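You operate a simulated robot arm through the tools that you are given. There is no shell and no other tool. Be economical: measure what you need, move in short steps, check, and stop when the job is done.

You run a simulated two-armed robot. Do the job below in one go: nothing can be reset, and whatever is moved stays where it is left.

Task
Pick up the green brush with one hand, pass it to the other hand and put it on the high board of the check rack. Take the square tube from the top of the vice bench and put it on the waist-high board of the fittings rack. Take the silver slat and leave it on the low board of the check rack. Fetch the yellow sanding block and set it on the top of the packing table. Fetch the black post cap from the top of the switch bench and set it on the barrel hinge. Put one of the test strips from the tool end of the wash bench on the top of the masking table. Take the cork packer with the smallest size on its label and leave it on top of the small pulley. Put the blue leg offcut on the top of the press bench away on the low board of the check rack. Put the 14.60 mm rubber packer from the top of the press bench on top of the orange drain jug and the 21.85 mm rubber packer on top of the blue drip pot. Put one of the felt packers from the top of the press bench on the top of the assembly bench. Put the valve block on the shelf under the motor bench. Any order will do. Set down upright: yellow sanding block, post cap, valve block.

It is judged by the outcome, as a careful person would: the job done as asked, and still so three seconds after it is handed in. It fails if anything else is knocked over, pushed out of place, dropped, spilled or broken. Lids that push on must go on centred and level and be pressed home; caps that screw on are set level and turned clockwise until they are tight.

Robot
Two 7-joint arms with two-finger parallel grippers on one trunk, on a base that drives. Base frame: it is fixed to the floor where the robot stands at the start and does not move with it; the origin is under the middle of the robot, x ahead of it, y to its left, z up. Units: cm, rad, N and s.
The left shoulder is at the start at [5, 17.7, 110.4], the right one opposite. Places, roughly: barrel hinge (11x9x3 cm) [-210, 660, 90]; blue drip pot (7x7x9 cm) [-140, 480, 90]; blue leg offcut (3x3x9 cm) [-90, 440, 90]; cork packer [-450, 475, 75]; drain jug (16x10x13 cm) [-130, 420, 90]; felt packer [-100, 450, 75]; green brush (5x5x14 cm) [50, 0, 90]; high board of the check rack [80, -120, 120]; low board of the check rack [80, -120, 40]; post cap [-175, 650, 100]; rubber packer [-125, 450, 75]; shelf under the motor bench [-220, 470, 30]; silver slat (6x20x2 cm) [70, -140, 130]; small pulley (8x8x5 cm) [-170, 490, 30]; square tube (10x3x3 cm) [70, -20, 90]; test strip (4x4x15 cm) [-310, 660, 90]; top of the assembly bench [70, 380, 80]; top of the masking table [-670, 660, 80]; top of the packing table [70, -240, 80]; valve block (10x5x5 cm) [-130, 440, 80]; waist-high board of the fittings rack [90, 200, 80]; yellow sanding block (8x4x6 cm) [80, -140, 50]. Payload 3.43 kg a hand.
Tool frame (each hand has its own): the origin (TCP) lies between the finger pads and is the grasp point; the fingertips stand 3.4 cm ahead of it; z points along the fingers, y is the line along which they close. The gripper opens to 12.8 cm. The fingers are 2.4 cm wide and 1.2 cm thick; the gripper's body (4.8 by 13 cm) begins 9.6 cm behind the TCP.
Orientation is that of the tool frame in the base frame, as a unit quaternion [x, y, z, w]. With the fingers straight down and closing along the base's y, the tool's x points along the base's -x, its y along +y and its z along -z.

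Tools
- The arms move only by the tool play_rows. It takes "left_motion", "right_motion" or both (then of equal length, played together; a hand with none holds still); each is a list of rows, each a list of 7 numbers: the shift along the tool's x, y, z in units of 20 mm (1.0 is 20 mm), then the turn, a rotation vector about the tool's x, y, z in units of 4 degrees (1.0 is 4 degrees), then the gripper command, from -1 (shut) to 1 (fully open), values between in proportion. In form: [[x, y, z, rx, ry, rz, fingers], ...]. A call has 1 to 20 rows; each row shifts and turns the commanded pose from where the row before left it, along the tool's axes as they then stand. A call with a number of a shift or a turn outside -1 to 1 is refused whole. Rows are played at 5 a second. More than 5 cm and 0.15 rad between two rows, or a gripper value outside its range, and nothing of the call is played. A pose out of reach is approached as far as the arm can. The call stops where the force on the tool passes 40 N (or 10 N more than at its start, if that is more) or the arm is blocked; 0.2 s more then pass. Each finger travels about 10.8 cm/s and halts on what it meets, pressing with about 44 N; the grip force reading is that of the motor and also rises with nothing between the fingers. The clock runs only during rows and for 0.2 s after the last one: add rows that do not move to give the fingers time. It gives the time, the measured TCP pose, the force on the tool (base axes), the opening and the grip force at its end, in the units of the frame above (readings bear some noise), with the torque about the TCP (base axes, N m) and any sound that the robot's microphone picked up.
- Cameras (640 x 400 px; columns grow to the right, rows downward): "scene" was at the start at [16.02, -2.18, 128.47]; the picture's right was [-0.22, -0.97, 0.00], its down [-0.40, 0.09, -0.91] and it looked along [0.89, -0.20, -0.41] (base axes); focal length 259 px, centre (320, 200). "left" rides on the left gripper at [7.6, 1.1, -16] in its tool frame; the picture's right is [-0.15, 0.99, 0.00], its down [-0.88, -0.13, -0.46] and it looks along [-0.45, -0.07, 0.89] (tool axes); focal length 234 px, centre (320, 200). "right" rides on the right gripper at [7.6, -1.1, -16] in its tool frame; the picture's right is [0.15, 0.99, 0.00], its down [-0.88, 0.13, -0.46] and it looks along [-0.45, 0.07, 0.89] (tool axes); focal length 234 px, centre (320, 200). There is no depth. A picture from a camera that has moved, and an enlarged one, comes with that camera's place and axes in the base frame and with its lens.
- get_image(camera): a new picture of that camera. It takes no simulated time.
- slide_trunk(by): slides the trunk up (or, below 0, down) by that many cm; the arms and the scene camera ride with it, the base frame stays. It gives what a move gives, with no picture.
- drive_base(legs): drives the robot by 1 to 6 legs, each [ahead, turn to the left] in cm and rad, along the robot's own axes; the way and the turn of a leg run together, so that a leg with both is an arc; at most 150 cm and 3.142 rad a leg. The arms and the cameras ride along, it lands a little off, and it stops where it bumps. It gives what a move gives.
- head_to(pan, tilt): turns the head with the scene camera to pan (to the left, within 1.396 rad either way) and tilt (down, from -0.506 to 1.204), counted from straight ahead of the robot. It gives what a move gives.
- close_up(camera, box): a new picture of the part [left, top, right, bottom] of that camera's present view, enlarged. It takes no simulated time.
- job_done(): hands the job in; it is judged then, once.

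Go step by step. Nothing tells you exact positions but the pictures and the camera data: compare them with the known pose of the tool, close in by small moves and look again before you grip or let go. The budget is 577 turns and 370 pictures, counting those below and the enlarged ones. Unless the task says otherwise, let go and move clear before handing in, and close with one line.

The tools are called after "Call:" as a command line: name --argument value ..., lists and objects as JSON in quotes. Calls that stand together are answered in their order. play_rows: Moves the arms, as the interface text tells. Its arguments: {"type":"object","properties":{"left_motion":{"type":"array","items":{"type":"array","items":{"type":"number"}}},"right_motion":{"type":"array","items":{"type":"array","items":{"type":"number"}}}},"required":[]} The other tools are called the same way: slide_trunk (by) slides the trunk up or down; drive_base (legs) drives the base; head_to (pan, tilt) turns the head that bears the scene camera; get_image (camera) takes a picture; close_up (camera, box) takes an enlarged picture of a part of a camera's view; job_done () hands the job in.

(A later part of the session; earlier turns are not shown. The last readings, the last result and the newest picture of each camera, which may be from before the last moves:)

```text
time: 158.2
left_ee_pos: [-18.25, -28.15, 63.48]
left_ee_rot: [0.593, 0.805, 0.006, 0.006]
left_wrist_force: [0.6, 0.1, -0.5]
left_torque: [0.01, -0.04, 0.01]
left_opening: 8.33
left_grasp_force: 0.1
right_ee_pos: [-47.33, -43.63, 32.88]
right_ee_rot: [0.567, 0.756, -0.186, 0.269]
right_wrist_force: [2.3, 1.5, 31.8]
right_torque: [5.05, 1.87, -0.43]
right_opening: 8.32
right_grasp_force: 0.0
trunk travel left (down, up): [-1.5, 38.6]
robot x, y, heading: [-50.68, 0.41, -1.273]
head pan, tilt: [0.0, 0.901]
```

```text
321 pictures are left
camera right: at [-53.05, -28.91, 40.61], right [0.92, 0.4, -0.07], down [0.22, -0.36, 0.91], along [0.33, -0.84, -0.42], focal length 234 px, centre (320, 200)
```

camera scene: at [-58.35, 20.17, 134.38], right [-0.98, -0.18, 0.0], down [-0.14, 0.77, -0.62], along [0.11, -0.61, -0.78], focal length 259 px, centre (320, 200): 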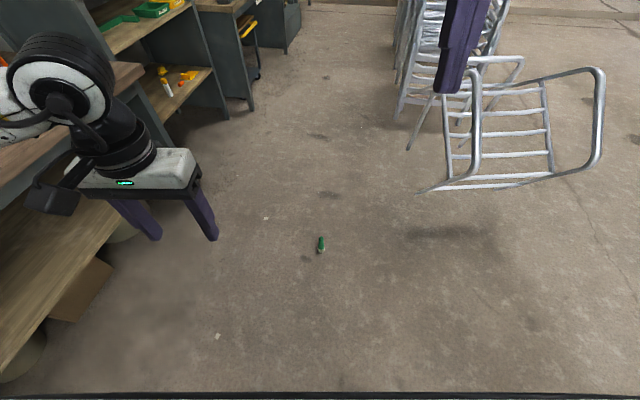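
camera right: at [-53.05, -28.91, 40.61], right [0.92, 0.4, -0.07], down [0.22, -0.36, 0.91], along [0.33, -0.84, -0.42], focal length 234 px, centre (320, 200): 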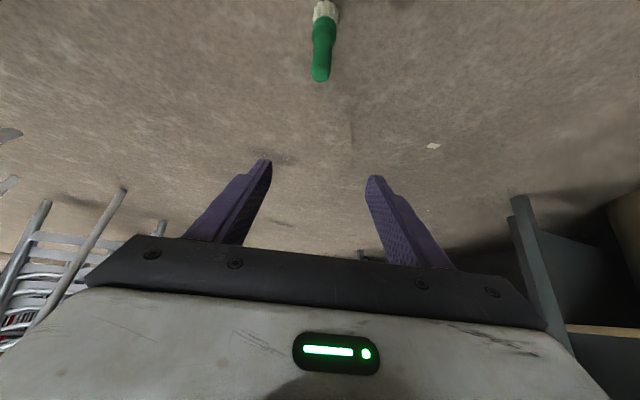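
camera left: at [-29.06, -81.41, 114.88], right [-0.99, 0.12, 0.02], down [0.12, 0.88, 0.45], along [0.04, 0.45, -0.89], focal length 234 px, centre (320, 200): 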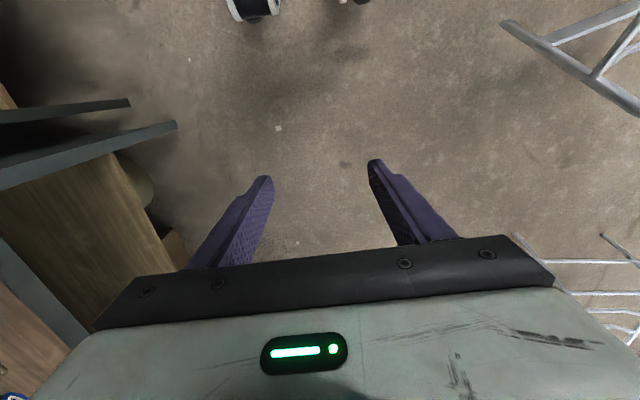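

Call:
play_rows --right_motion '[[-0.6, 0, -0.8, 0, 0, 0, 0.3], [-0.6, 0, -0.8, 0, 0, 0, 0.3], [-0.6, 0, -0.8, 0, 0, 0, 0.3], [-0.6, 0, -0.8, 0, 0, 0, 0.3], [-0.6, 0, -0.8, 0, 0, 0, 0.3]]'

Call:
drive_base --legs '[[0, -0.2]]'

Call:
play_rows --right_motion '[[0, 1, 0, 0, 0, 0, 0.3], [0, 1, 0, 0, 0, 0, 0.3], [0, 1, 0, 0, 0, 0, 0.3], [0, 1, 0, 0, 0, 0, 0.3], [0, 0.7, 0, 0, 0, 0, 0.3]]'

Call:
get_image --camera "right"

Call:
get_image --camera "scene"

```text
time: 159.4
left_ee_pos: [-18.24, -28.18, 63.34]
left_ee_rot: [0.592, 0.806, 0.006, 0.004]
left_wrist_force: [-0.2, -0.1, 0.1]
left_torque: [0.0, -0.02, -0.02]
left_opening: 8.31
left_grasp_force: 0.0
right_ee_pos: [-47.84, -43.37, 42.42]
right_ee_rot: [0.566, 0.757, -0.187, 0.268]
right_wrist_force: [0.2, 0.3, 0.4]
right_torque: [0.0, 0.0, 0.01]
right_opening: 8.31
right_grasp_force: 0.1
trunk travel left (down, up): [-1.5, 38.6]
robot x, y, heading: [-50.77, 0.21, -1.269]
head pan, tilt: [0.0, 0.901]
```

```text
time: 160.6
left_ee_pos: [-24.71, -34.03, 63.19]
left_ee_rot: [0.671, 0.742, 0.006, 0.005]
left_wrist_force: [0.8, 0.0, 0.3]
left_torque: [0.01, -0.04, 0.0]
left_opening: 8.33
left_grasp_force: 0.0
right_ee_pos: [-56.65, -43.11, 42.44]
right_ee_rot: [0.64, 0.696, -0.213, 0.248]
right_wrist_force: [0.5, 0.0, -0.4]
right_torque: [-0.03, -0.02, 0.01]
right_opening: 8.32
right_grasp_force: 0.2
trunk travel left (down, up): [-1.5, 38.6]
robot x, y, heading: [-50.93, 0.37, -1.475]
head pan, tilt: [0.0, 0.901]
```

```text
time: 161.8
left_ee_pos: [-24.73, -34.11, 63.38]
left_ee_rot: [0.671, 0.741, 0.007, 0.005]
left_wrist_force: [0.5, 0.0, -0.6]
left_torque: [0.0, -0.01, 0.0]
left_opening: 8.34
left_grasp_force: 0.1
right_ee_pos: [-47.42, -42.28, 42.64]
right_ee_rot: [0.639, 0.696, -0.213, 0.248]
right_wrist_force: [0.8, 0.0, -0.4]
right_torque: [-0.01, 0.01, 0.03]
right_opening: 8.34
right_grasp_force: 0.0
trunk travel left (down, up): [-1.5, 38.6]
robot x, y, heading: [-50.35, 0.65, -1.473]
head pan, tilt: [0.0, 0.901]
```

```text
320 pictures are left
camera right: at [-49.96, -26.7, 50.5], right [0.98, 0.2, -0.07], down [0.15, -0.4, 0.9], along [0.16, -0.89, -0.42], focal length 234 px, centre (320, 200)
```

right: 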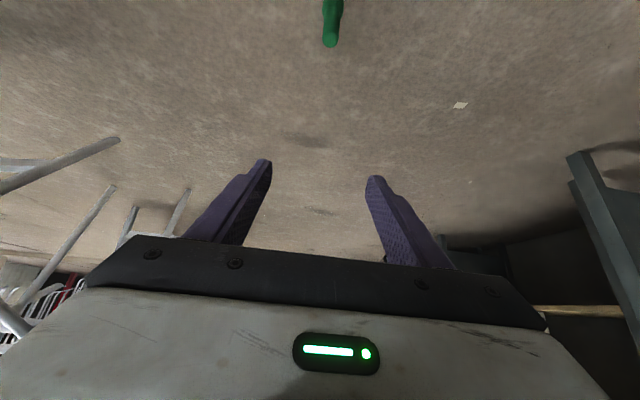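

```text
319 pictures are left
camera scene: at [-49.2, -14.12, 98.38], right [-1.0, -0.09, 0.0], down [-0.07, 0.78, -0.62], along [0.06, -0.62, -0.78], focal length 259 px, centre (320, 200)
```

scene: 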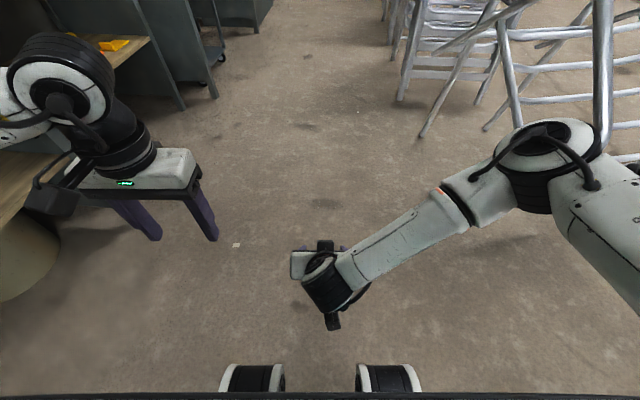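

The gap between the front wheels is clear and the brush is straight ahead at 49 cm. I lower the tilted hand in front of it.

Call:
play_rows --right_motion '[[0.757, 0, 0.963, 0, 0, 0, 0.3], [0.757, 0, 0.963, 0, 0, 0, 0.3], [0.757, 0, 0.963, 0, 0, 0, 0.3], [0.757, 0, 0.963, 0, 0, 0, 0.3], [0.757, 0, 0.963, 0, 0, 0, 0.3], [0.757, 0, 0.963, 0, 0, 0, 0.3], [0.757, 0, 0.963, 0, 0, 0, 0.3], [0.757, 0, 0.963, 0, 0, 0, 0.3], [0.757, 0, 0.963, 0, 0, 0, 0.3], [0.757, 0, 0.963, 0, 0, 0, 0.3], [0.757, 0, 0.963, 0, 0, 0, 0.3]]'

Call:
get_image --camera "right"

```text
time: 162.9
left_ee_pos: [-24.72, -34.03, 63.43]
left_ee_rot: [0.671, 0.742, 0.006, 0.006]
left_wrist_force: [-0.8, -0.1, 0.2]
left_torque: [-0.01, 0.02, 0.0]
left_opening: 8.32
left_grasp_force: 0.0
right_ee_pos: [-46.93, -42.07, 32.93]
right_ee_rot: [0.637, 0.699, -0.212, 0.246]
right_wrist_force: [-9.0, 1.1, 22.2]
right_torque: [3.45, -0.18, 1.46]
right_opening: 8.33
right_grasp_force: 0.0
trunk travel left (down, up): [-1.5, 38.6]
robot x, y, heading: [-50.76, 0.46, -1.472]
head pan, tilt: [0.0, 0.901]
stopped in row 5 (right hand): the force on the tool passed its limit (the readings are from after the stop); the commanded pose is now the measured one
```

```text
318 pictures are left
camera right: at [-49.69, -26.57, 40.83], right [0.97, 0.21, -0.07], down [0.16, -0.4, 0.9], along [0.16, -0.89, -0.42], focal length 234 px, centre (320, 200)
```

right: 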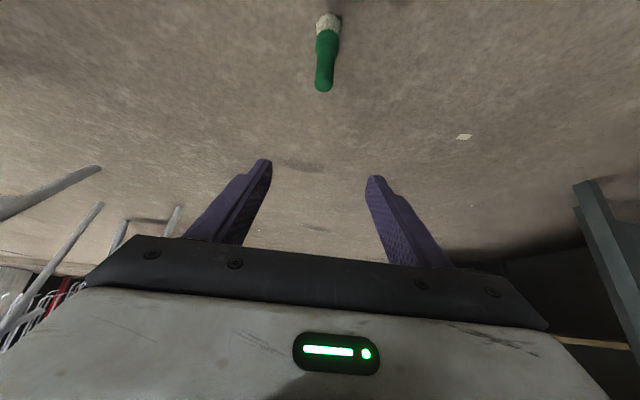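

Call:
get_image --camera "scene"

Call:
get_image --camera "left"

```text
317 pictures are left
camera scene: at [-49.2, -14.07, 98.44], right [-1.0, -0.09, 0.0], down [-0.07, 0.78, -0.62], along [0.06, -0.62, -0.78], focal length 259 px, centre (320, 200)
```

scene: 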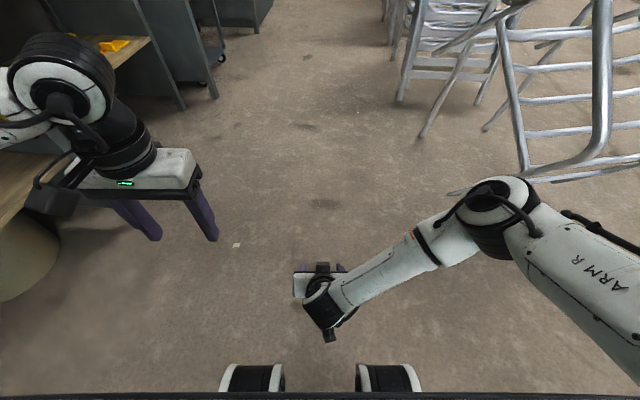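

```text
316 pictures are left
camera left: at [-24.65, -26.42, 79.28], right [1.0, -0.05, 0.02], down [-0.05, -0.89, 0.45], along [-0.01, -0.45, -0.89], focal length 234 px, centre (320, 200)
```

left: 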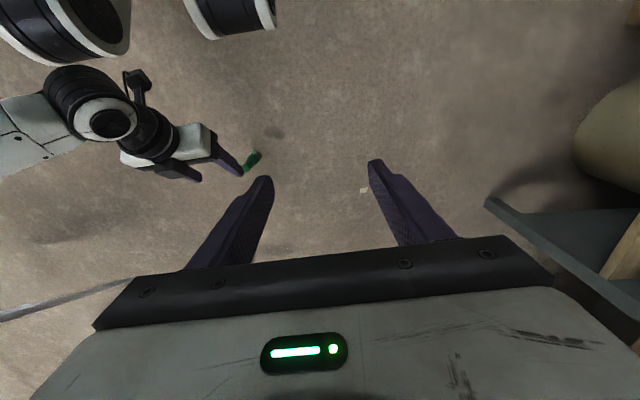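

The base blocks the hand's camera there. I rise, reduce the tilt to 20 degrees, move the hand in front of its own shoulder and re-place the base a bit farther from the brush.

Call:
play_rows --right_motion '[[-0.6, 0, -0.8, 0, 0, 0, 0.3], [-0.6, 0, -0.8, 0, 0, 0, 0.3], [-0.6, 0, -0.8, 0, 0, 0, 0.3], [-0.6, 0, -0.8, 0, 0, 0, 0.3], [0, -1, 0, 0, 1, 0, 0.3], [0, -1, 0, 0, 1, 0, 0.3], [0, -1, 0, 0, 1, 0, 0.3], [0, -1, 0, 0, 1, 0, 0.3], [0, -1, 0, 0, 0.5, 0, 0.3], [0, -1, 0, 0, 0, 0, 0.3], [0, -1, 0, 0, 0, 0, 0.3]]'

Call:
drive_base --legs '[[0, 0.275], [3, 0]]'

Call:
slide_trunk --by -1.4

Call:
get_image --camera "right"

```text
time: 165.3
left_ee_pos: [-24.69, -34.11, 63.28]
left_ee_rot: [0.671, 0.741, 0.006, 0.005]
left_wrist_force: [0.3, 0.5, -0.5]
left_torque: [0.0, 0.0, 0.01]
left_opening: 8.35
left_grasp_force: 0.0
right_ee_pos: [-61.0, -43.18, 40.46]
right_ee_rot: [0.663, 0.729, -0.109, 0.134]
right_wrist_force: [0.9, 0.3, 0.7]
right_torque: [0.01, 0.0, 0.0]
right_opening: 8.28
right_grasp_force: 0.0
trunk travel left (down, up): [-1.5, 38.6]
robot x, y, heading: [-50.6, 0.37, -1.477]
head pan, tilt: [0.0, 0.901]
```

```text
time: 167.0
left_ee_pos: [-15.28, -28.69, 63.11]
left_ee_rot: [0.565, 0.825, 0.006, 0.004]
left_wrist_force: [0.8, -0.2, -0.1]
left_torque: [0.01, 0.0, 0.01]
left_opening: 8.33
left_grasp_force: 0.0
right_ee_pos: [-48.04, -47.22, 40.53]
right_ee_rot: [0.559, 0.811, -0.092, 0.147]
right_wrist_force: [0.1, 0.9, -0.2]
right_torque: [0.02, -0.02, -0.03]
right_opening: 8.35
right_grasp_force: 0.1
trunk travel left (down, up): [-1.5, 38.6]
robot x, y, heading: [-49.51, -2.27, -1.205]
head pan, tilt: [0.0, 0.901]
```

```text
time: 167.7
left_ee_pos: [-15.41, -28.6, 61.91]
left_ee_rot: [0.565, 0.825, 0.005, 0.005]
left_wrist_force: [0.2, 0.7, -0.7]
left_torque: [-0.02, 0.01, 0.0]
left_opening: 8.33
left_grasp_force: 0.0
right_ee_pos: [-47.91, -47.33, 39.16]
right_ee_rot: [0.559, 0.811, -0.092, 0.147]
right_wrist_force: [-0.3, 0.7, 0.6]
right_torque: [-0.01, 0.02, 0.0]
right_opening: 8.32
right_grasp_force: 0.0
trunk travel left (down, up): [-0.1, 40.0]
robot x, y, heading: [-49.33, -2.24, -1.203]
head pan, tilt: [0.0, 0.901]
```

```text
315 pictures are left
camera right: at [-53.6, -36.08, 51.54], right [0.87, 0.48, -0.03], down [0.35, -0.58, 0.73], along [0.33, -0.65, -0.68], focal length 234 px, centre (320, 200)
```

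right: 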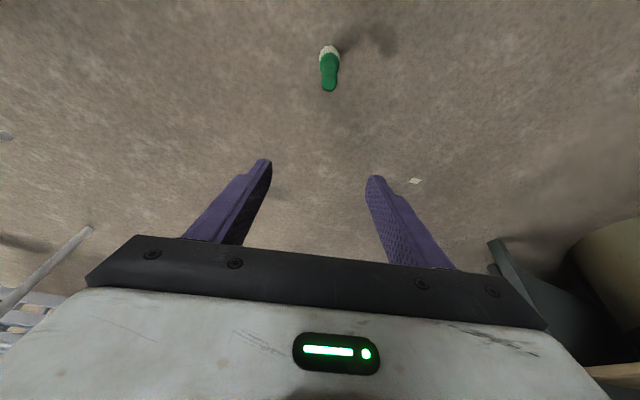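

Call:
play_rows --right_motion '[[0, 0.15, 0.975, 0, 0, 0, 0.3], [0, 0.15, 0.975, 0, 0, 0, 0.3], [0.34, 0, 0.975, 0, 0, 0, 0.3], [0.34, 0, 0.94, 0, 0, 0, 0.3], [0.34, 0, 0.94, 0, 0, 0, 0.3], [0.34, 0, 0.94, 0, 0, 0, 0.3], [0.34, 0, 0.94, 0, 0, 0, 0.3], [0.34, 0, 0.94, 0, 0, 0, 0.3], [0.34, 0, 0.94, 0, 0, 0, 0.3], [0.34, 0, 0.94, 0, 0, 0, 0.3]]'

Call:
get_image --camera "right"

```text
time: 169.8
left_ee_pos: [-15.36, -28.73, 61.99]
left_ee_rot: [0.565, 0.825, 0.007, 0.005]
left_wrist_force: [-0.4, 0.3, -0.5]
left_torque: [-0.03, 0.03, -0.01]
left_opening: 8.29
left_grasp_force: 0.1
right_ee_pos: [-46.46, -48.25, 19.37]
right_ee_rot: [0.559, 0.811, -0.092, 0.148]
right_wrist_force: [0.0, -0.4, 1.0]
right_torque: [0.02, -0.01, -0.01]
right_opening: 8.31
right_grasp_force: 0.1
trunk travel left (down, up): [-0.1, 40.0]
robot x, y, heading: [-49.94, -2.46, -1.208]
head pan, tilt: [0.0, 0.901]
```

```text
314 pictures are left
camera right: at [-52.19, -37.05, 31.84], right [0.87, 0.48, -0.03], down [0.35, -0.58, 0.73], along [0.33, -0.65, -0.68], focal length 234 px, centre (320, 200)
```

right: 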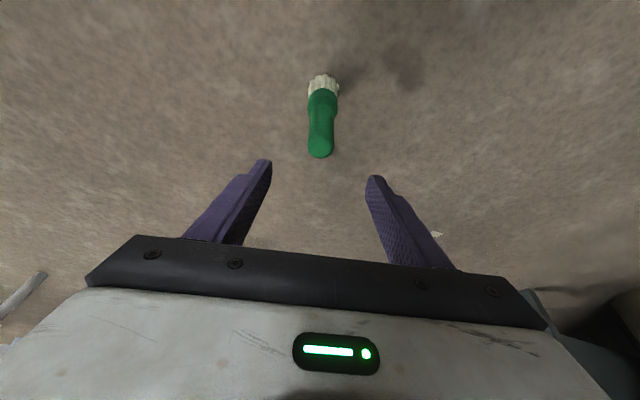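

Call:
play_rows --right_motion '[[0.34, -0.03, 0.94, 0, 0, 0, 0.3], [0.34, -0.03, 0.94, 0, 0, 0, 0.3], [0.34, -0.03, 0.94, 0, 0, 0, 0.3], [0.34, 0, 0.94, 0, 0, 0, 0.3], [0.34, 0, 0.94, 0, 0, 0, 0.3], [0.2, 0, 0.6, 0, 0, 0, 0.3]]'

Call:
get_image --camera "right"

```text
time: 171.2
left_ee_pos: [-15.3, -28.72, 61.96]
left_ee_rot: [0.565, 0.825, 0.007, 0.004]
left_wrist_force: [-0.2, 0.0, -1.1]
left_torque: [0.0, -0.01, -0.03]
left_opening: 8.3
left_grasp_force: 0.1
right_ee_pos: [-47.23, -48.64, 9.14]
right_ee_rot: [0.559, 0.81, -0.095, 0.149]
right_wrist_force: [0.1, -0.3, -0.1]
right_torque: [-0.02, 0.0, -0.03]
right_opening: 8.31
right_grasp_force: 0.0
right hand out of reach, approached as far as the arm can: row 6
trunk travel left (down, up): [-0.1, 40.0]
robot x, y, heading: [-49.53, -2.27, -1.205]
head pan, tilt: [0.0, 0.901]
```

```text
313 pictures are left
camera right: at [-52.86, -37.4, 21.46], right [0.88, 0.48, -0.04], down [0.35, -0.58, 0.74], along [0.33, -0.66, -0.68], focal length 234 px, centre (320, 200)
```

right: 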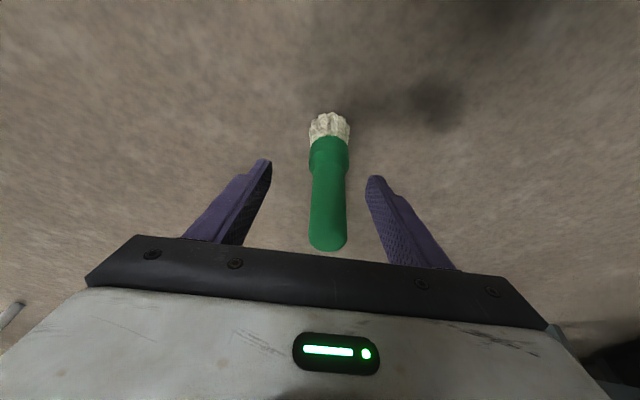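

Call:
play_rows --right_motion '[[0, 0.15, 0, 0, 0, 0, 0], [0, 0, 0, 0, 0, 0, -0.3], [0, 0, 0, 0, 0, 0, -0.6], [0, 0, 0, 0, 0, 0, -1], [0, 0, 0, 0, 0, 0, -1], [0, 0, 0, 0, 0, 0, -1]]'

Call:
get_image --camera "right"

```text
time: 172.7
left_ee_pos: [-15.34, -28.71, 61.88]
left_ee_rot: [0.564, 0.825, 0.006, 0.004]
left_wrist_force: [0.2, -0.3, -0.3]
left_torque: [0.0, -0.03, 0.02]
left_opening: 8.34
left_grasp_force: 0.0
right_ee_pos: [-46.8, -48.54, 9.24]
right_ee_rot: [0.559, 0.81, -0.095, 0.149]
right_wrist_force: [-3.6, -2.4, 8.1]
right_torque: [-0.34, 0.44, 0.02]
right_opening: 2.52
right_grasp_force: 44.8
trunk travel left (down, up): [-0.1, 40.0]
robot x, y, heading: [-49.32, -2.76, -1.206]
head pan, tilt: [0.0, 0.901]
```

```text
312 pictures are left
camera right: at [-52.44, -37.29, 21.53], right [0.87, 0.48, -0.04], down [0.35, -0.58, 0.74], along [0.33, -0.66, -0.68], focal length 234 px, centre (320, 200)
```

right: 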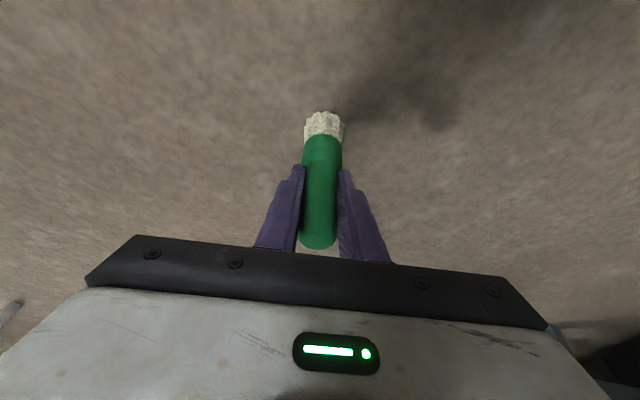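

Firm grip. I raise the trunk, then the arm.

Call:
slide_trunk --by 39.5

Call:
play_rows --right_motion '[[-0.34, 0, -0.94, 0, 0, 0, -1], [-0.34, 0, -0.94, 0, 0, 0, -1], [-0.34, 0, -0.94, 0, 0, 0, -1], [-0.34, 0, -0.94, 0, 0, 0, -1], [-0.34, 0, -0.94, 0, 0, 0, -1], [-0.34, 0, -0.94, 0, 0, 0, -1], [-0.34, 0, -0.94, 0, 0, 0, -1], [-0.34, 0, -0.94, 0, 0, 0, -1], [-0.34, 0, -0.94, 0, 0, 0, -1], [-0.34, 0, -0.94, 0, 0, 0, -1], [-0.34, 0, -0.94, 0, 0, 0, -1], [-0.34, 0, -0.94, 0, 0, 0, -1], [-0.34, 0, -0.94, 0, 0, 0, -1], [-0.34, 0, -0.94, 0, 0, 0, -1], [-0.34, 0, -0.94, 0, 0, 0, -1], [-0.34, 0, -0.94, 0, 0, 0, -1], [-0.34, 0, -0.94, 0, 0, 0, -1], [-0.34, 0, -0.94, 0, 0, 0, -1], [-0.34, 0, -0.94, 0, 0, 0, -1], [-0.34, 0, -0.94, 0, 0, 0, -1]]'

Call:
get_image --camera "right"

```text
time: 176.4
left_ee_pos: [-15.23, -28.7, 101.46]
left_ee_rot: [0.565, 0.825, 0.007, 0.004]
left_wrist_force: [0.0, -0.1, 0.0]
left_torque: [-0.01, 0.01, -0.01]
left_opening: 8.28
left_grasp_force: 0.0
right_ee_pos: [-46.94, -48.06, 48.4]
right_ee_rot: [0.559, 0.811, -0.091, 0.146]
right_wrist_force: [0.8, -0.2, -1.3]
right_torque: [-0.02, 0.03, -0.01]
right_opening: 2.49
right_grasp_force: 43.6
trunk travel left (down, up): [-39.6, 0.5]
robot x, y, heading: [-49.78, -2.32, -1.209]
head pan, tilt: [0.0, 0.901]
```

```text
time: 180.6
left_ee_pos: [-15.28, -28.79, 101.42]
left_ee_rot: [0.565, 0.825, 0.006, 0.004]
left_wrist_force: [0.5, -0.2, 0.0]
left_torque: [-0.01, -0.02, 0.02]
left_opening: 8.32
left_grasp_force: 0.0
right_ee_pos: [-47.59, -48.09, 88.45]
right_ee_rot: [0.559, 0.811, -0.091, 0.147]
right_wrist_force: [-0.2, 0.7, -1.3]
right_torque: [0.0, 0.04, 0.03]
right_opening: 2.49
right_grasp_force: 44.2
trunk travel left (down, up): [-39.6, 0.5]
robot x, y, heading: [-49.35, -2.32, -1.209]
head pan, tilt: [0.0, 0.901]
```

```text
311 pictures are left
camera right: at [-53.28, -36.91, 100.86], right [0.87, 0.48, -0.03], down [0.35, -0.59, 0.73], along [0.33, -0.65, -0.68], focal length 234 px, centre (320, 200)
```

right: 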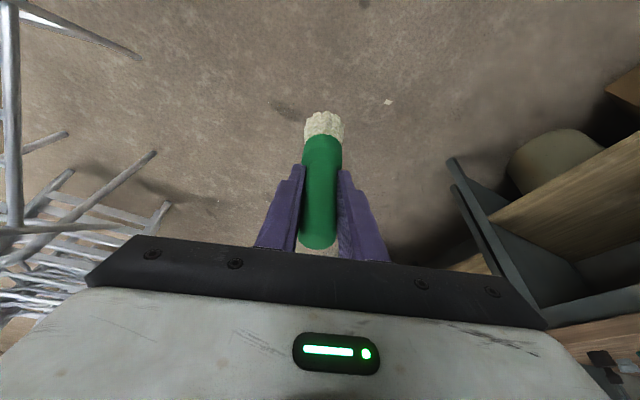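

Call:
drive_base --legs '[[0, -0.12], [115, 0], [0, 1.33]]'

Call:
head_to --pan 0 --tilt 0.35

Call:
get_image --camera "scene"

```text
time: 190.4
left_ee_pos: [13.93, -93.07, 101.32]
left_ee_rot: [0.007, 1.0, 0.008, 0.0]
left_wrist_force: [-0.6, 0.1, 0.0]
left_torque: [-0.02, -0.01, 0.04]
left_opening: 8.33
left_grasp_force: 0.0
right_ee_pos: [19.88, -130.25, 88.42]
right_ee_rot: [0.008, 0.985, 0.007, 0.172]
right_wrist_force: [-0.4, -0.6, -1.0]
right_torque: [0.02, 0.02, 0.01]
right_opening: 2.49
right_grasp_force: 44.1
trunk travel left (down, up): [-39.6, 0.5]
robot x, y, heading: [-23.17, -114.7, -0.017]
head pan, tilt: [0.0, 0.901]
```

```text
time: 191.4
left_ee_pos: [14.11, -93.11, 101.27]
left_ee_rot: [0.008, 1.0, 0.008, 0.001]
left_wrist_force: [-0.4, 0.2, -0.2]
left_torque: [-0.01, -0.01, -0.01]
left_opening: 8.33
left_grasp_force: 0.2
right_ee_pos: [19.87, -130.25, 88.45]
right_ee_rot: [0.009, 0.985, 0.007, 0.173]
right_wrist_force: [0.5, -0.1, -0.9]
right_torque: [-0.01, -0.03, 0.01]
right_opening: 2.49
right_grasp_force: 43.4
trunk travel left (down, up): [-39.6, 0.5]
robot x, y, heading: [-23.05, -115.01, -0.019]
head pan, tilt: [0.0, 0.351]
```

```text
310 pictures are left
camera scene: at [-6.92, -115.32, 141.23], right [-0.02, -1.0, 0.0], down [-0.34, 0.01, -0.94], along [0.94, -0.02, -0.34], focal length 259 px, centre (320, 200)
```

scene: 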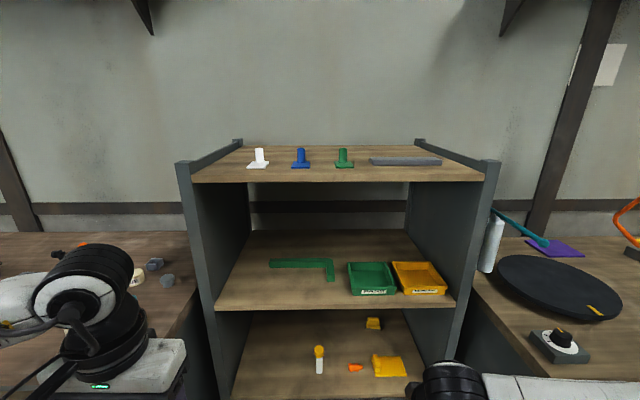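

Call:
close_up --camera "scene" --box '[160, 120, 520, 345]'

```text
1.78 times, centred on (340, 232) of scene
camera zoom: at [-6.92, -115.32, 141.23], right [-0.02, -1.0, 0.0], down [-0.34, 0.01, -0.94], along [0.94, -0.02, -0.34], focal length 460 px, centre (284, 142)
```

zoom: 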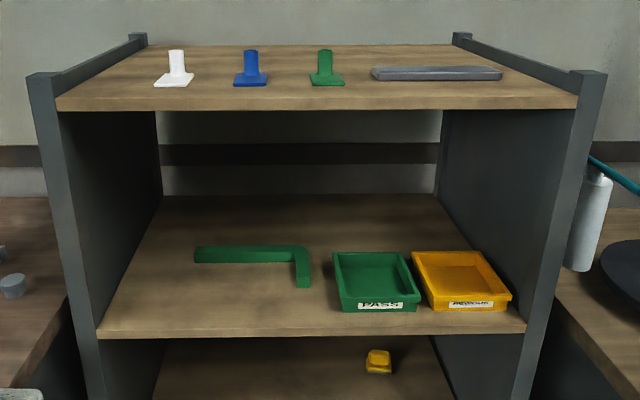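

The check rack's high board is at about z = 125.5, from x = 54 back to 104, with the slat at (66, -140). I raise the brush above that height.

Call:
play_rows --right_motion '[[-0.34, 0, -0.94, 0, 0, 0, -1], [-0.34, 0, -0.94, 0, 0, 0, -1], [-0.34, 0, -0.94, 0, 0, 0, -1], [-0.34, 0, -0.94, 0, 0, 0, -1], [-0.34, 0, -0.94, 0, 0, 0, -1], [-0.34, 0, -0.94, 0, 0, 0, -1], [-0.34, 0, -0.94, 0, 0, 0, -1], [-0.34, 0, -0.94, 0, 0, 0, -1], [-0.34, 0, -0.94, 0, 0, 0, -1], [-0.34, 0, -0.94, 0, 0, 0, -1], [-0.34, 0, -0.94, 0, 0, 0, -1], [-0.34, 0, -0.94, 0, 0, 0, -1], [-0.34, 0, -0.94, 0, 0, 0, -1], [-0.34, 0, -0.94, 0, 0, 0, -1], [-0.1, 0, -1, 0, 0, 0, -1], [-0.1, 0, -1, 0, 0, 0, -1], [0, 0, -1, 0, 0, 0, -1], [0, 0, -1, 0, 0, 0, -1], [0, 0, -1, 0, 0, 0, -1], [0, 0, -1, 0, 0, 0, -1]]'

Call:
play_rows --right_motion '[[0, 0, -1, 0, 0, 0, -1], [0, 0, -1, 0, 0, 0, -1], [0, 0, -1, 0, 0, 0, -1], [0, 0, -1, 0, 0, 0, -1], [0, 0, -1, 0, 0, 0, -1], [0, 0, -1, 0, 0, 0, -1], [0, 0, -1, 0, 0, 0, -1]]'

```text
time: 195.6
left_ee_pos: [14.12, -93.0, 101.43]
left_ee_rot: [0.007, 1.0, 0.008, 0.0]
left_wrist_force: [0.4, -0.2, -0.5]
left_torque: [0.02, 0.0, -0.04]
left_opening: 8.32
left_grasp_force: 0.0
right_ee_pos: [16.22, -130.82, 127.98]
right_ee_rot: [0.008, 0.985, 0.006, 0.173]
right_wrist_force: [0.3, 0.0, -1.0]
right_torque: [0.02, -0.01, 0.01]
right_opening: 2.52
right_grasp_force: 43.8
trunk travel left (down, up): [-39.6, 0.5]
robot x, y, heading: [-23.38, -114.8, -0.021]
head pan, tilt: [0.0, 0.351]
```

```text
time: 197.2
left_ee_pos: [13.89, -93.1, 101.32]
left_ee_rot: [0.006, 1.0, 0.007, 0.0]
left_wrist_force: [0.6, -0.9, 0.3]
left_torque: [-0.03, 0.03, 0.01]
left_opening: 8.3
left_grasp_force: 0.0
right_ee_pos: [11.29, -130.91, 141.09]
right_ee_rot: [0.009, 0.985, 0.007, 0.173]
right_wrist_force: [0.0, 0.0, -1.1]
right_torque: [0.02, -0.03, -0.01]
right_opening: 2.51
right_grasp_force: 44.1
trunk travel left (down, up): [-39.6, 0.5]
robot x, y, heading: [-23.44, -115.07, -0.019]
head pan, tilt: [0.0, 0.351]
```

Call:
play_rows --left_motion '[[1, 0, 0, 0, 0, 0, 0.3], [1, 0, 0, 0, 0, 0, 0.3], [1, 0, 0, 0, 0, 0, 0.3], [1, 0, 0, 0, 0, 0, 0.3], [1, 0, 0, 0, 0, 0, 0.3], [1, 0, 0, 0, 0, 0, 0.3], [1, 0, 0, 0, 0, 0, 0.3]]' --right_motion '[[0, 1, 0, 0, 0, 0, -1], [0, 1, 0, 0, 0, 0, -1], [0, 1, 0, 0, 0, 0, -1], [0, 1, 0, 0, 0, 0, -1], [0, 1, 0, 0, 0, 0, -1], [0, 1, 0, 0, 0, 0, -1], [0, 0.7, 0, 0, 0, 0, -1]]'

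Call:
drive_base --legs '[[38, 0.015]]'

Call:
get_image --camera "right"

Call:
get_image --camera "scene"

```text
time: 198.8
left_ee_pos: [4.46, -93.46, 101.92]
left_ee_rot: [0.007, 1.0, 0.007, -0.001]
left_wrist_force: [-0.2, 0.9, -0.1]
left_torque: [0.02, -0.02, 0.01]
left_opening: 8.31
left_grasp_force: 0.1
left hand out of reach, approached as far as the arm can: row 5, 6, 7
right_ee_pos: [11.66, -118.14, 141.39]
right_ee_rot: [0.005, 0.985, 0.008, 0.172]
right_wrist_force: [-6.0, -26.8, -12.8]
right_torque: [3.95, -2.47, 3.67]
right_opening: 2.52
right_grasp_force: 43.9
trunk travel left (down, up): [-39.6, 0.5]
robot x, y, heading: [-23.18, -114.99, -0.019]
head pan, tilt: [0.0, 0.351]
stopped in row 7 (right hand): the force on the tool passed its limit (the readings are from after the stop); the commanded pose is now the measured one
```

```text
time: 201.2
left_ee_pos: [42.5, -92.85, 101.89]
left_ee_rot: [-0.006, 1.0, 0.008, -0.001]
left_wrist_force: [0.3, -0.7, 0.0]
left_torque: [0.01, 0.01, -0.03]
left_opening: 8.31
left_grasp_force: 0.0
right_ee_pos: [50.38, -117.5, 141.46]
right_ee_rot: [-0.007, 0.985, 0.01, 0.172]
right_wrist_force: [6.4, -30.6, 0.5]
right_torque: [4.54, 1.27, 4.29]
right_opening: 2.51
right_grasp_force: 43.8
trunk travel left (down, up): [-39.6, 0.5]
robot x, y, heading: [15.41, -115.2, 0.006]
head pan, tilt: [0.0, 0.351]
```

```text
308 pictures are left
camera right: at [37.99, -119.09, 153.83], right [-0.15, 0.99, -0.03], down [0.67, 0.13, 0.73], along [0.72, 0.09, -0.68], focal length 234 px, centre (320, 200)
```

right: 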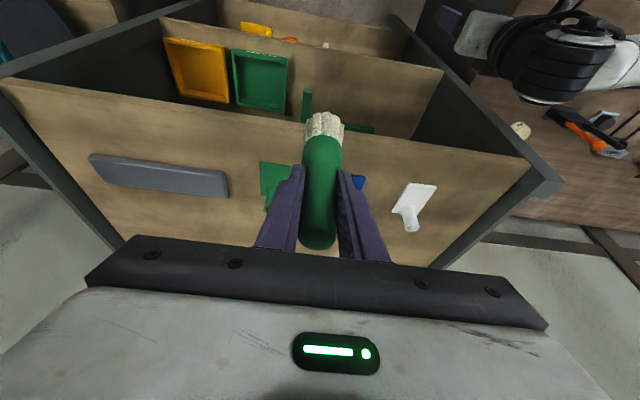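

```text
307 pictures are left
camera scene: at [31.64, -114.46, 141.31], right [0.08, -1.0, 0.0], down [-0.34, -0.03, -0.94], along [0.94, 0.07, -0.34], focal length 259 px, centre (320, 200)
```

scene: 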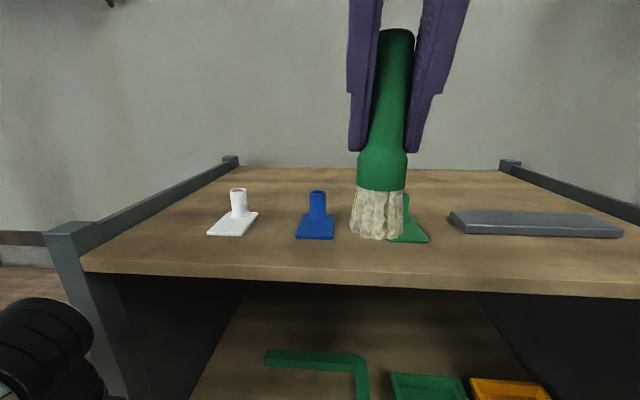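

Call:
play_rows --right_motion '[[-0.8, 0, 0.29, 0, 0, 0, -1], [-0.8, 0, 0.29, 0, 0, 0, -1], [-0.8, 0, 0.29, 0, 0, 0, -1], [-0.8, 0, 0.29, 0, 0, 0, -1], [0.31, 0, 0.86, 0, 0, 0, -1], [0.31, 0, 0.86, 0, 0, 0, -1]]'

Call:
head_to --pan 0 --tilt 0.35

Call:
get_image --camera "scene"

```text
time: 202.6
left_ee_pos: [42.51, -92.95, 101.75]
left_ee_rot: [-0.006, 1.0, 0.008, -0.001]
left_wrist_force: [-0.2, 0.3, 0.4]
left_torque: [-0.04, 0.02, 0.01]
left_opening: 8.31
left_grasp_force: 0.0
right_ee_pos: [57.23, -117.09, 137.79]
right_ee_rot: [-0.007, 0.985, 0.01, 0.171]
right_wrist_force: [0.7, 0.8, -1.9]
right_torque: [0.02, 0.01, 0.0]
right_opening: 2.5
right_grasp_force: 44.1
trunk travel left (down, up): [-39.6, 0.5]
robot x, y, heading: [15.08, -114.99, 0.004]
head pan, tilt: [0.0, 0.351]
```

```text
time: 203.2
left_ee_pos: [42.35, -92.92, 101.81]
left_ee_rot: [-0.006, 1.0, 0.008, -0.001]
left_wrist_force: [0.3, -0.2, -0.1]
left_torque: [-0.02, 0.01, 0.01]
left_opening: 8.33
left_grasp_force: 0.0
right_ee_pos: [57.12, -117.33, 137.91]
right_ee_rot: [-0.006, 0.985, 0.01, 0.171]
right_wrist_force: [-1.0, -1.0, -1.2]
right_torque: [0.01, 0.04, -0.02]
right_opening: 2.5
right_grasp_force: 43.9
trunk travel left (down, up): [-39.6, 0.5]
robot x, y, heading: [15.18, -115.09, 0.008]
head pan, tilt: [0.0, 0.351]
```

```text
306 pictures are left
camera scene: at [31.61, -115.12, 141.24], right [0.01, -1.0, 0.0], down [-0.34, 0.0, -0.94], along [0.94, 0.01, -0.34], focal length 259 px, centre (320, 200)
```

scene: 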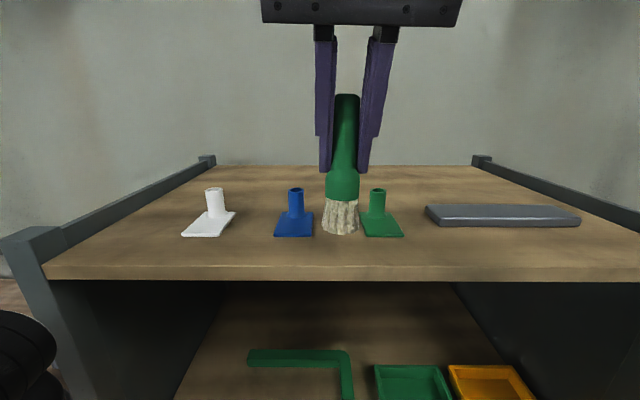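

Call:
play_rows --right_motion '[[0.17, 0, 0.47, 0, 0, 0, -1], [0.17, 0, 0.47, 0, 0, 0, -1], [0.1, 0, 0.28, 0, 0, 0, -1]]'

Call:
get_image --camera "scene"

```text
time: 204.0
left_ee_pos: [42.46, -92.8, 101.92]
left_ee_rot: [-0.006, 1.0, 0.008, -0.001]
left_wrist_force: [0.1, 0.0, -0.1]
left_torque: [-0.02, -0.03, 0.02]
left_opening: 8.34
left_grasp_force: 0.0
right_ee_pos: [57.15, -117.12, 135.21]
right_ee_rot: [-0.007, 0.985, 0.011, 0.172]
right_wrist_force: [0.1, -0.4, -1.2]
right_torque: [-0.01, -0.01, 0.01]
right_opening: 2.5
right_grasp_force: 44.0
trunk travel left (down, up): [-39.6, 0.5]
robot x, y, heading: [15.26, -114.79, 0.01]
head pan, tilt: [0.0, 0.351]
```

```text
305 pictures are left
camera scene: at [31.62, -115.12, 141.24], right [0.01, -1.0, 0.0], down [-0.34, 0.0, -0.94], along [0.94, 0.01, -0.34], focal length 259 px, centre (320, 200)
```

scene: 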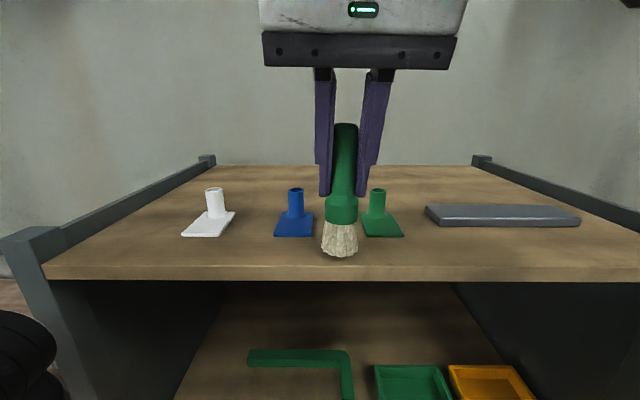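

Call:
play_rows --right_motion '[[0.035, 0, 0.1, 0, 0, 0, -1], [0.035, 0, 0.1, 0, 0, 0, -1], [0.035, 0, 0.1, 0, 0, 0, -1]]'

Call:
play_rows --right_motion '[[0.035, 0, 0.1, 0, 0, 0, -1], [0.035, 0, 0.1, 0, 0, 0, -1]]'

```text
time: 204.8
left_ee_pos: [42.44, -92.89, 101.88]
left_ee_rot: [-0.006, 1.0, 0.008, -0.001]
left_wrist_force: [-0.6, -0.2, -0.1]
left_torque: [-0.04, 0.0, 0.03]
left_opening: 8.32
left_grasp_force: 0.1
right_ee_pos: [57.12, -117.04, 134.47]
right_ee_rot: [-0.007, 0.985, 0.01, 0.172]
right_wrist_force: [-0.1, 0.4, -1.0]
right_torque: [0.03, -0.01, 0.0]
right_opening: 2.5
right_grasp_force: 44.4
trunk travel left (down, up): [-39.6, 0.5]
robot x, y, heading: [15.31, -115.18, 0.002]
head pan, tilt: [0.0, 0.351]
```

```text
time: 205.4
left_ee_pos: [42.56, -92.93, 101.84]
left_ee_rot: [-0.007, 1.0, 0.008, -0.001]
left_wrist_force: [0.2, 0.7, -0.4]
left_torque: [-0.02, -0.02, 0.0]
left_opening: 8.31
left_grasp_force: 0.0
right_ee_pos: [57.12, -117.24, 134.27]
right_ee_rot: [-0.007, 0.985, 0.011, 0.174]
right_wrist_force: [0.8, -0.1, 7.6]
right_torque: [-0.12, -0.18, -0.01]
right_opening: 2.5
right_grasp_force: 44.3
trunk travel left (down, up): [-39.6, 0.5]
robot x, y, heading: [15.13, -115.11, 0.008]
head pan, tilt: [0.0, 0.351]
```

The bristles now stand on the board. I open gently and back away along the fingers.

Call:
play_rows --right_motion '[[0, 0, 0, 0, 0, 0, -0.5], [0, 0, 0, 0, 0, 0, -0.3], [0, 0, 0, 0, 0, 0, 0], [0, 0, 0, 0, 0, 0, 0], [0, 0, -0.5, 0, 0, 0, 0], [0, 0, -1, 0, 0, 0, 0], [0, 0, -1, 0, 0, 0, 0], [0, 0, -1, 0, 0, 0, 0]]'

Call:
get_image --camera "scene"

```text
time: 207.2
left_ee_pos: [42.62, -92.97, 101.83]
left_ee_rot: [-0.006, 1.0, 0.008, -0.001]
left_wrist_force: [-0.2, 0.5, 0.3]
left_torque: [0.01, -0.05, 0.0]
left_opening: 8.32
left_grasp_force: 0.1
right_ee_pos: [54.66, -117.39, 140.69]
right_ee_rot: [-0.007, 0.985, 0.011, 0.172]
right_wrist_force: [-0.4, 0.4, 0.1]
right_torque: [0.0, -0.02, -0.01]
right_opening: 6.41
right_grasp_force: 0.0
trunk travel left (down, up): [-39.6, 0.5]
robot x, y, heading: [15.37, -115.15, 0.007]
head pan, tilt: [0.0, 0.351]
```

```text
304 pictures are left
camera scene: at [31.55, -115.11, 141.25], right [0.01, -1.0, 0.0], down [-0.34, 0.0, -0.94], along [0.94, 0.01, -0.34], focal length 259 px, centre (320, 200)
```

scene: 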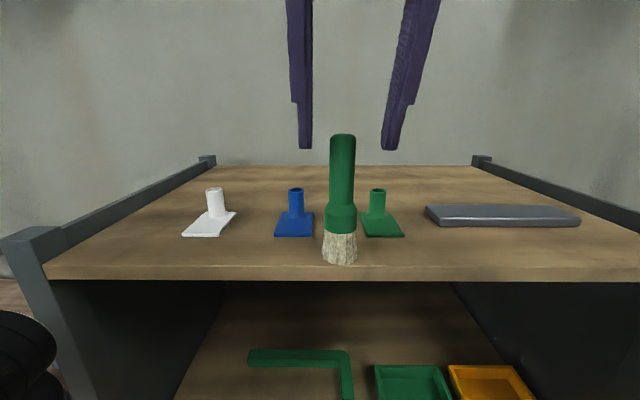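

The brush stands on the high board. For the slat, which lies lengthwise along y, I will stand sideways to the rack facing +y with the right hand on the rack side, so I reposition the base.

Call:
drive_base --legs '[[-38, 0], [0, 2.35], [-66, 0], [0, -0.785]]'

Call:
head_to --pan -0.9 --tilt 0.6

Call:
get_image --camera "scene"

Call:
get_image --camera "right"

```text
time: 217.9
left_ee_pos: [-19.44, -152.45, 101.8]
left_ee_rot: [0.915, -0.402, -0.003, 0.007]
left_wrist_force: [-0.6, 0.9, -0.6]
left_torque: [-0.01, -0.01, 0.01]
left_opening: 8.3
left_grasp_force: 0.0
right_ee_pos: [-9.46, -127.06, 140.69]
right_ee_rot: [0.902, -0.395, -0.161, -0.06]
right_wrist_force: [-0.7, -0.1, 0.3]
right_torque: [-0.03, 0.0, 0.01]
right_opening: 6.4
right_grasp_force: 0.0
trunk travel left (down, up): [-39.6, 0.5]
robot x, y, heading: [15.27, -158.01, 2.313]
head pan, tilt: [0.0, 0.351]
stopped in leg 3: the robot was blocked; the commanded pose is now the measured one
```

```text
time: 219.1
left_ee_pos: [-19.38, -152.64, 101.8]
left_ee_rot: [0.916, -0.402, -0.004, 0.007]
left_wrist_force: [-0.2, -0.3, 0.7]
left_torque: [0.01, -0.01, 0.02]
left_opening: 8.31
left_grasp_force: 0.1
right_ee_pos: [-9.28, -127.11, 140.69]
right_ee_rot: [0.902, -0.396, -0.163, -0.062]
right_wrist_force: [-0.8, -0.8, 0.3]
right_torque: [0.0, 0.01, -0.02]
right_opening: 6.4
right_grasp_force: 0.2
trunk travel left (down, up): [-39.6, 0.5]
robot x, y, heading: [14.92, -158.03, 2.312]
head pan, tilt: [-0.901, 0.6]
```

```text
303 pictures are left
camera scene: at [11.9, -144.35, 138.96], right [0.99, -0.16, 0.0], down [-0.09, -0.56, -0.83], along [0.13, 0.81, -0.56], focal length 259 px, centre (320, 200)
```

scene: 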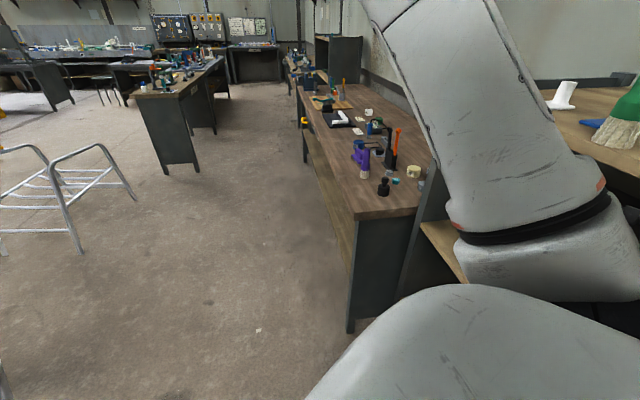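

```text
302 pictures are left
camera right: at [0.36, -135.57, 153.12], right [-0.63, -0.77, -0.03], down [-0.54, 0.41, 0.73], along [-0.55, 0.48, -0.68], focal length 234 px, centre (320, 200)
```

right: 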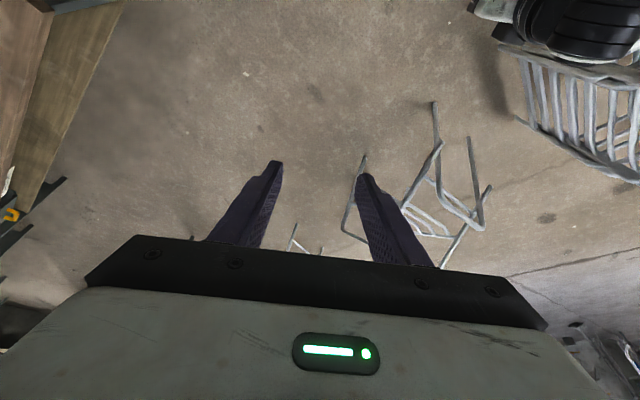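

The base was stopped, probably by the right elbow at the rack front. I pull away and test whether the right hand can be turned by 90 degrees instead, so I can take the slat facing the rack.

Call:
drive_base --legs '[[25, 0], [0, -2.3]]'

Call:
play_rows --right_motion '[[0, -1, 0, 0, -1, 0, 0.3], [0, -1, 0, 0, -1, 0, 0.3], [0, -1, 0, 0, -1, 0, 0.3], [0, -1, 0, 0, -1, 0, 0.3], [0, -1, 0, 0, -1, 0, 0.3], [0, -1, 0, 0, 0, 0, 0.3], [0, -1, 0, 0, 0, 0, 0.3]]'

Call:
head_to --pan 0 --tilt 0.35

Call:
get_image --camera "scene"

```text
time: 226.4
left_ee_pos: [25.6, -117.59, 101.94]
left_ee_rot: [-0.004, 1.0, 0.008, 0.0]
left_wrist_force: [-0.1, -0.2, 0.3]
left_torque: [0.02, -0.01, 0.0]
left_opening: 8.31
left_grasp_force: 0.1
right_ee_pos: [37.62, -142.12, 140.72]
right_ee_rot: [-0.006, 0.985, 0.01, 0.174]
right_wrist_force: [0.3, 0.1, -0.2]
right_torque: [0.0, -0.01, -0.03]
right_opening: 6.4
right_grasp_force: 0.0
trunk travel left (down, up): [-39.6, 0.5]
robot x, y, heading: [-1.64, -139.26, 0.004]
head pan, tilt: [-0.901, 0.6]
```

```text
time: 228.0
left_ee_pos: [25.54, -117.71, 101.93]
left_ee_rot: [-0.004, 1.0, 0.008, -0.001]
left_wrist_force: [0.3, 0.6, 0.1]
left_torque: [-0.01, 0.03, 0.01]
left_opening: 8.31
left_grasp_force: 0.2
right_ee_pos: [37.86, -156.3, 140.39]
right_ee_rot: [-0.004, 0.939, 0.011, 0.343]
right_wrist_force: [0.2, -0.5, 0.3]
right_torque: [0.02, 0.0, 0.01]
right_opening: 8.32
right_grasp_force: 0.1
trunk travel left (down, up): [-39.6, 0.5]
robot x, y, heading: [-2.03, -139.39, 0.004]
head pan, tilt: [-0.901, 0.6]
```

```text
time: 229.2
left_ee_pos: [25.68, -117.62, 101.8]
left_ee_rot: [-0.005, 1.0, 0.008, 0.0]
left_wrist_force: [-0.8, -0.2, -0.4]
left_torque: [-0.01, 0.02, 0.04]
left_opening: 8.29
left_grasp_force: 0.1
right_ee_pos: [37.68, -156.11, 140.47]
right_ee_rot: [-0.003, 0.94, 0.011, 0.342]
right_wrist_force: [-0.6, 0.4, -0.1]
right_torque: [-0.01, -0.01, 0.01]
right_opening: 8.29
right_grasp_force: 0.1
trunk travel left (down, up): [-39.6, 0.5]
robot x, y, heading: [-1.4, -139.32, 0.006]
head pan, tilt: [0.0, 0.351]
```

```text
301 pictures are left
camera scene: at [14.63, -139.6, 141.24], right [0.0, -1.0, 0.0], down [-0.34, 0.0, -0.94], along [0.94, 0.0, -0.34], focal length 259 px, centre (320, 200)
```

scene: 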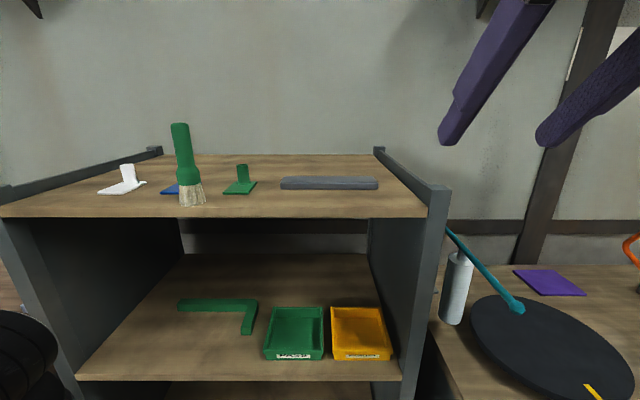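

Call:
play_rows --right_motion '[[0, 0, 0, 0, 1, 0, 0.3], [0, 0, 0, 0, 1, 0, 0.3], [0, 0, 0, 0, 1, 0, 0.3], [0, 0, 0, 0, 1, 0, 0.3], [0, 0, 0, 0, 1, 0, 0.3], [0, 0, 0, 0, 1, 0, 0.3], [0, 0, 0, 0, 1, 0, 0.3], [0, 0, 0, 0, 1, 0, 0.3], [0, 0, 0, 0, 1, 0, 0.3], [0, 0, 0, 0, 1, 0, 0.3], [0, 0, 0, 0, 0, -1, 0.3], [0, 0, 0, 0, 0, -1, 0.3], [0, 0, 0, 0, 0, -1, 0.3], [0, 0, 0, 0, 0, -1, 0.3], [0, 0, 0, 0, 0, -1, 0.3], [0, 0, 0, 0, 0, -1, 0.3], [0, 0, 0, 0, 0, -1, 0.3], [0, 0, 0, 0, 0, -1, 0.3], [0, 0, 0, 0, 0, -1, 0.3], [0, 0, 0, 0, 0, -1, 0.3]]'

Call:
play_rows --right_motion '[[0, 0, 0, 0, 0, -1, 0.3], [0, 0, 0, 0, 0, -1, 0.3], [0, 0, 0, 0, 0, -1, 0.3], [0, 0, 0, 0, 0, -1, 0.3], [0, 0, 0, 0, 0, -1, 0.3], [0, 0, 0, 0, 0, -1, 0.3], [0, 0, 0, 0, 0, -1, 0.3], [0, 0, 0, 0, 0, -1, 0.3], [0, 0, 0, 0, 0, -1, 0.3], [0, 0, 0, 0, 0, -1, 0.3], [0, 0, 0, 0, 0, -1, 0.3], [0, 0, 0, 0, 0, -1, 0.3], [0, 0, 0, 0, 0, -0.5, 0.3]]'

```text
time: 233.4
left_ee_pos: [25.59, -117.56, 101.89]
left_ee_rot: [-0.005, 1.0, 0.01, 0.001]
left_wrist_force: [1.4, -0.4, -0.1]
left_torque: [0.02, 0.02, 0.04]
left_opening: 8.31
left_grasp_force: 0.1
right_ee_pos: [36.81, -155.34, 138.58]
right_ee_rot: [-0.347, 0.938, 0.009, 0.004]
right_wrist_force: [-0.9, 0.6, -0.9]
right_torque: [-0.01, 0.01, 0.0]
right_opening: 8.34
right_grasp_force: 0.1
right hand out of reach, approached as far as the arm can: row 18, 19, 20
trunk travel left (down, up): [-39.6, 0.5]
robot x, y, heading: [-1.08, -139.52, 0.004]
head pan, tilt: [0.0, 0.351]
```

```text
time: 236.2
left_ee_pos: [25.53, -117.51, 101.9]
left_ee_rot: [-0.004, 1.0, 0.008, 0.0]
left_wrist_force: [-0.2, 0.2, -0.7]
left_torque: [0.01, 0.03, 0.03]
left_opening: 8.31
left_grasp_force: 0.0
right_ee_pos: [25.78, -148.43, 128.24]
right_ee_rot: [0.712, -0.702, -0.007, -0.006]
right_wrist_force: [-0.1, 0.7, 0.2]
right_torque: [0.01, 0.0, -0.01]
right_opening: 8.31
right_grasp_force: 0.1
right hand out of reach, approached as far as the arm can: row 1, 2, 3, 4, 5, 6, 7, 8, 9, 10, 11, 12, 13
trunk travel left (down, up): [-39.6, 0.5]
robot x, y, heading: [-1.72, -139.53, 0.002]
head pan, tilt: [0.0, 0.351]
```

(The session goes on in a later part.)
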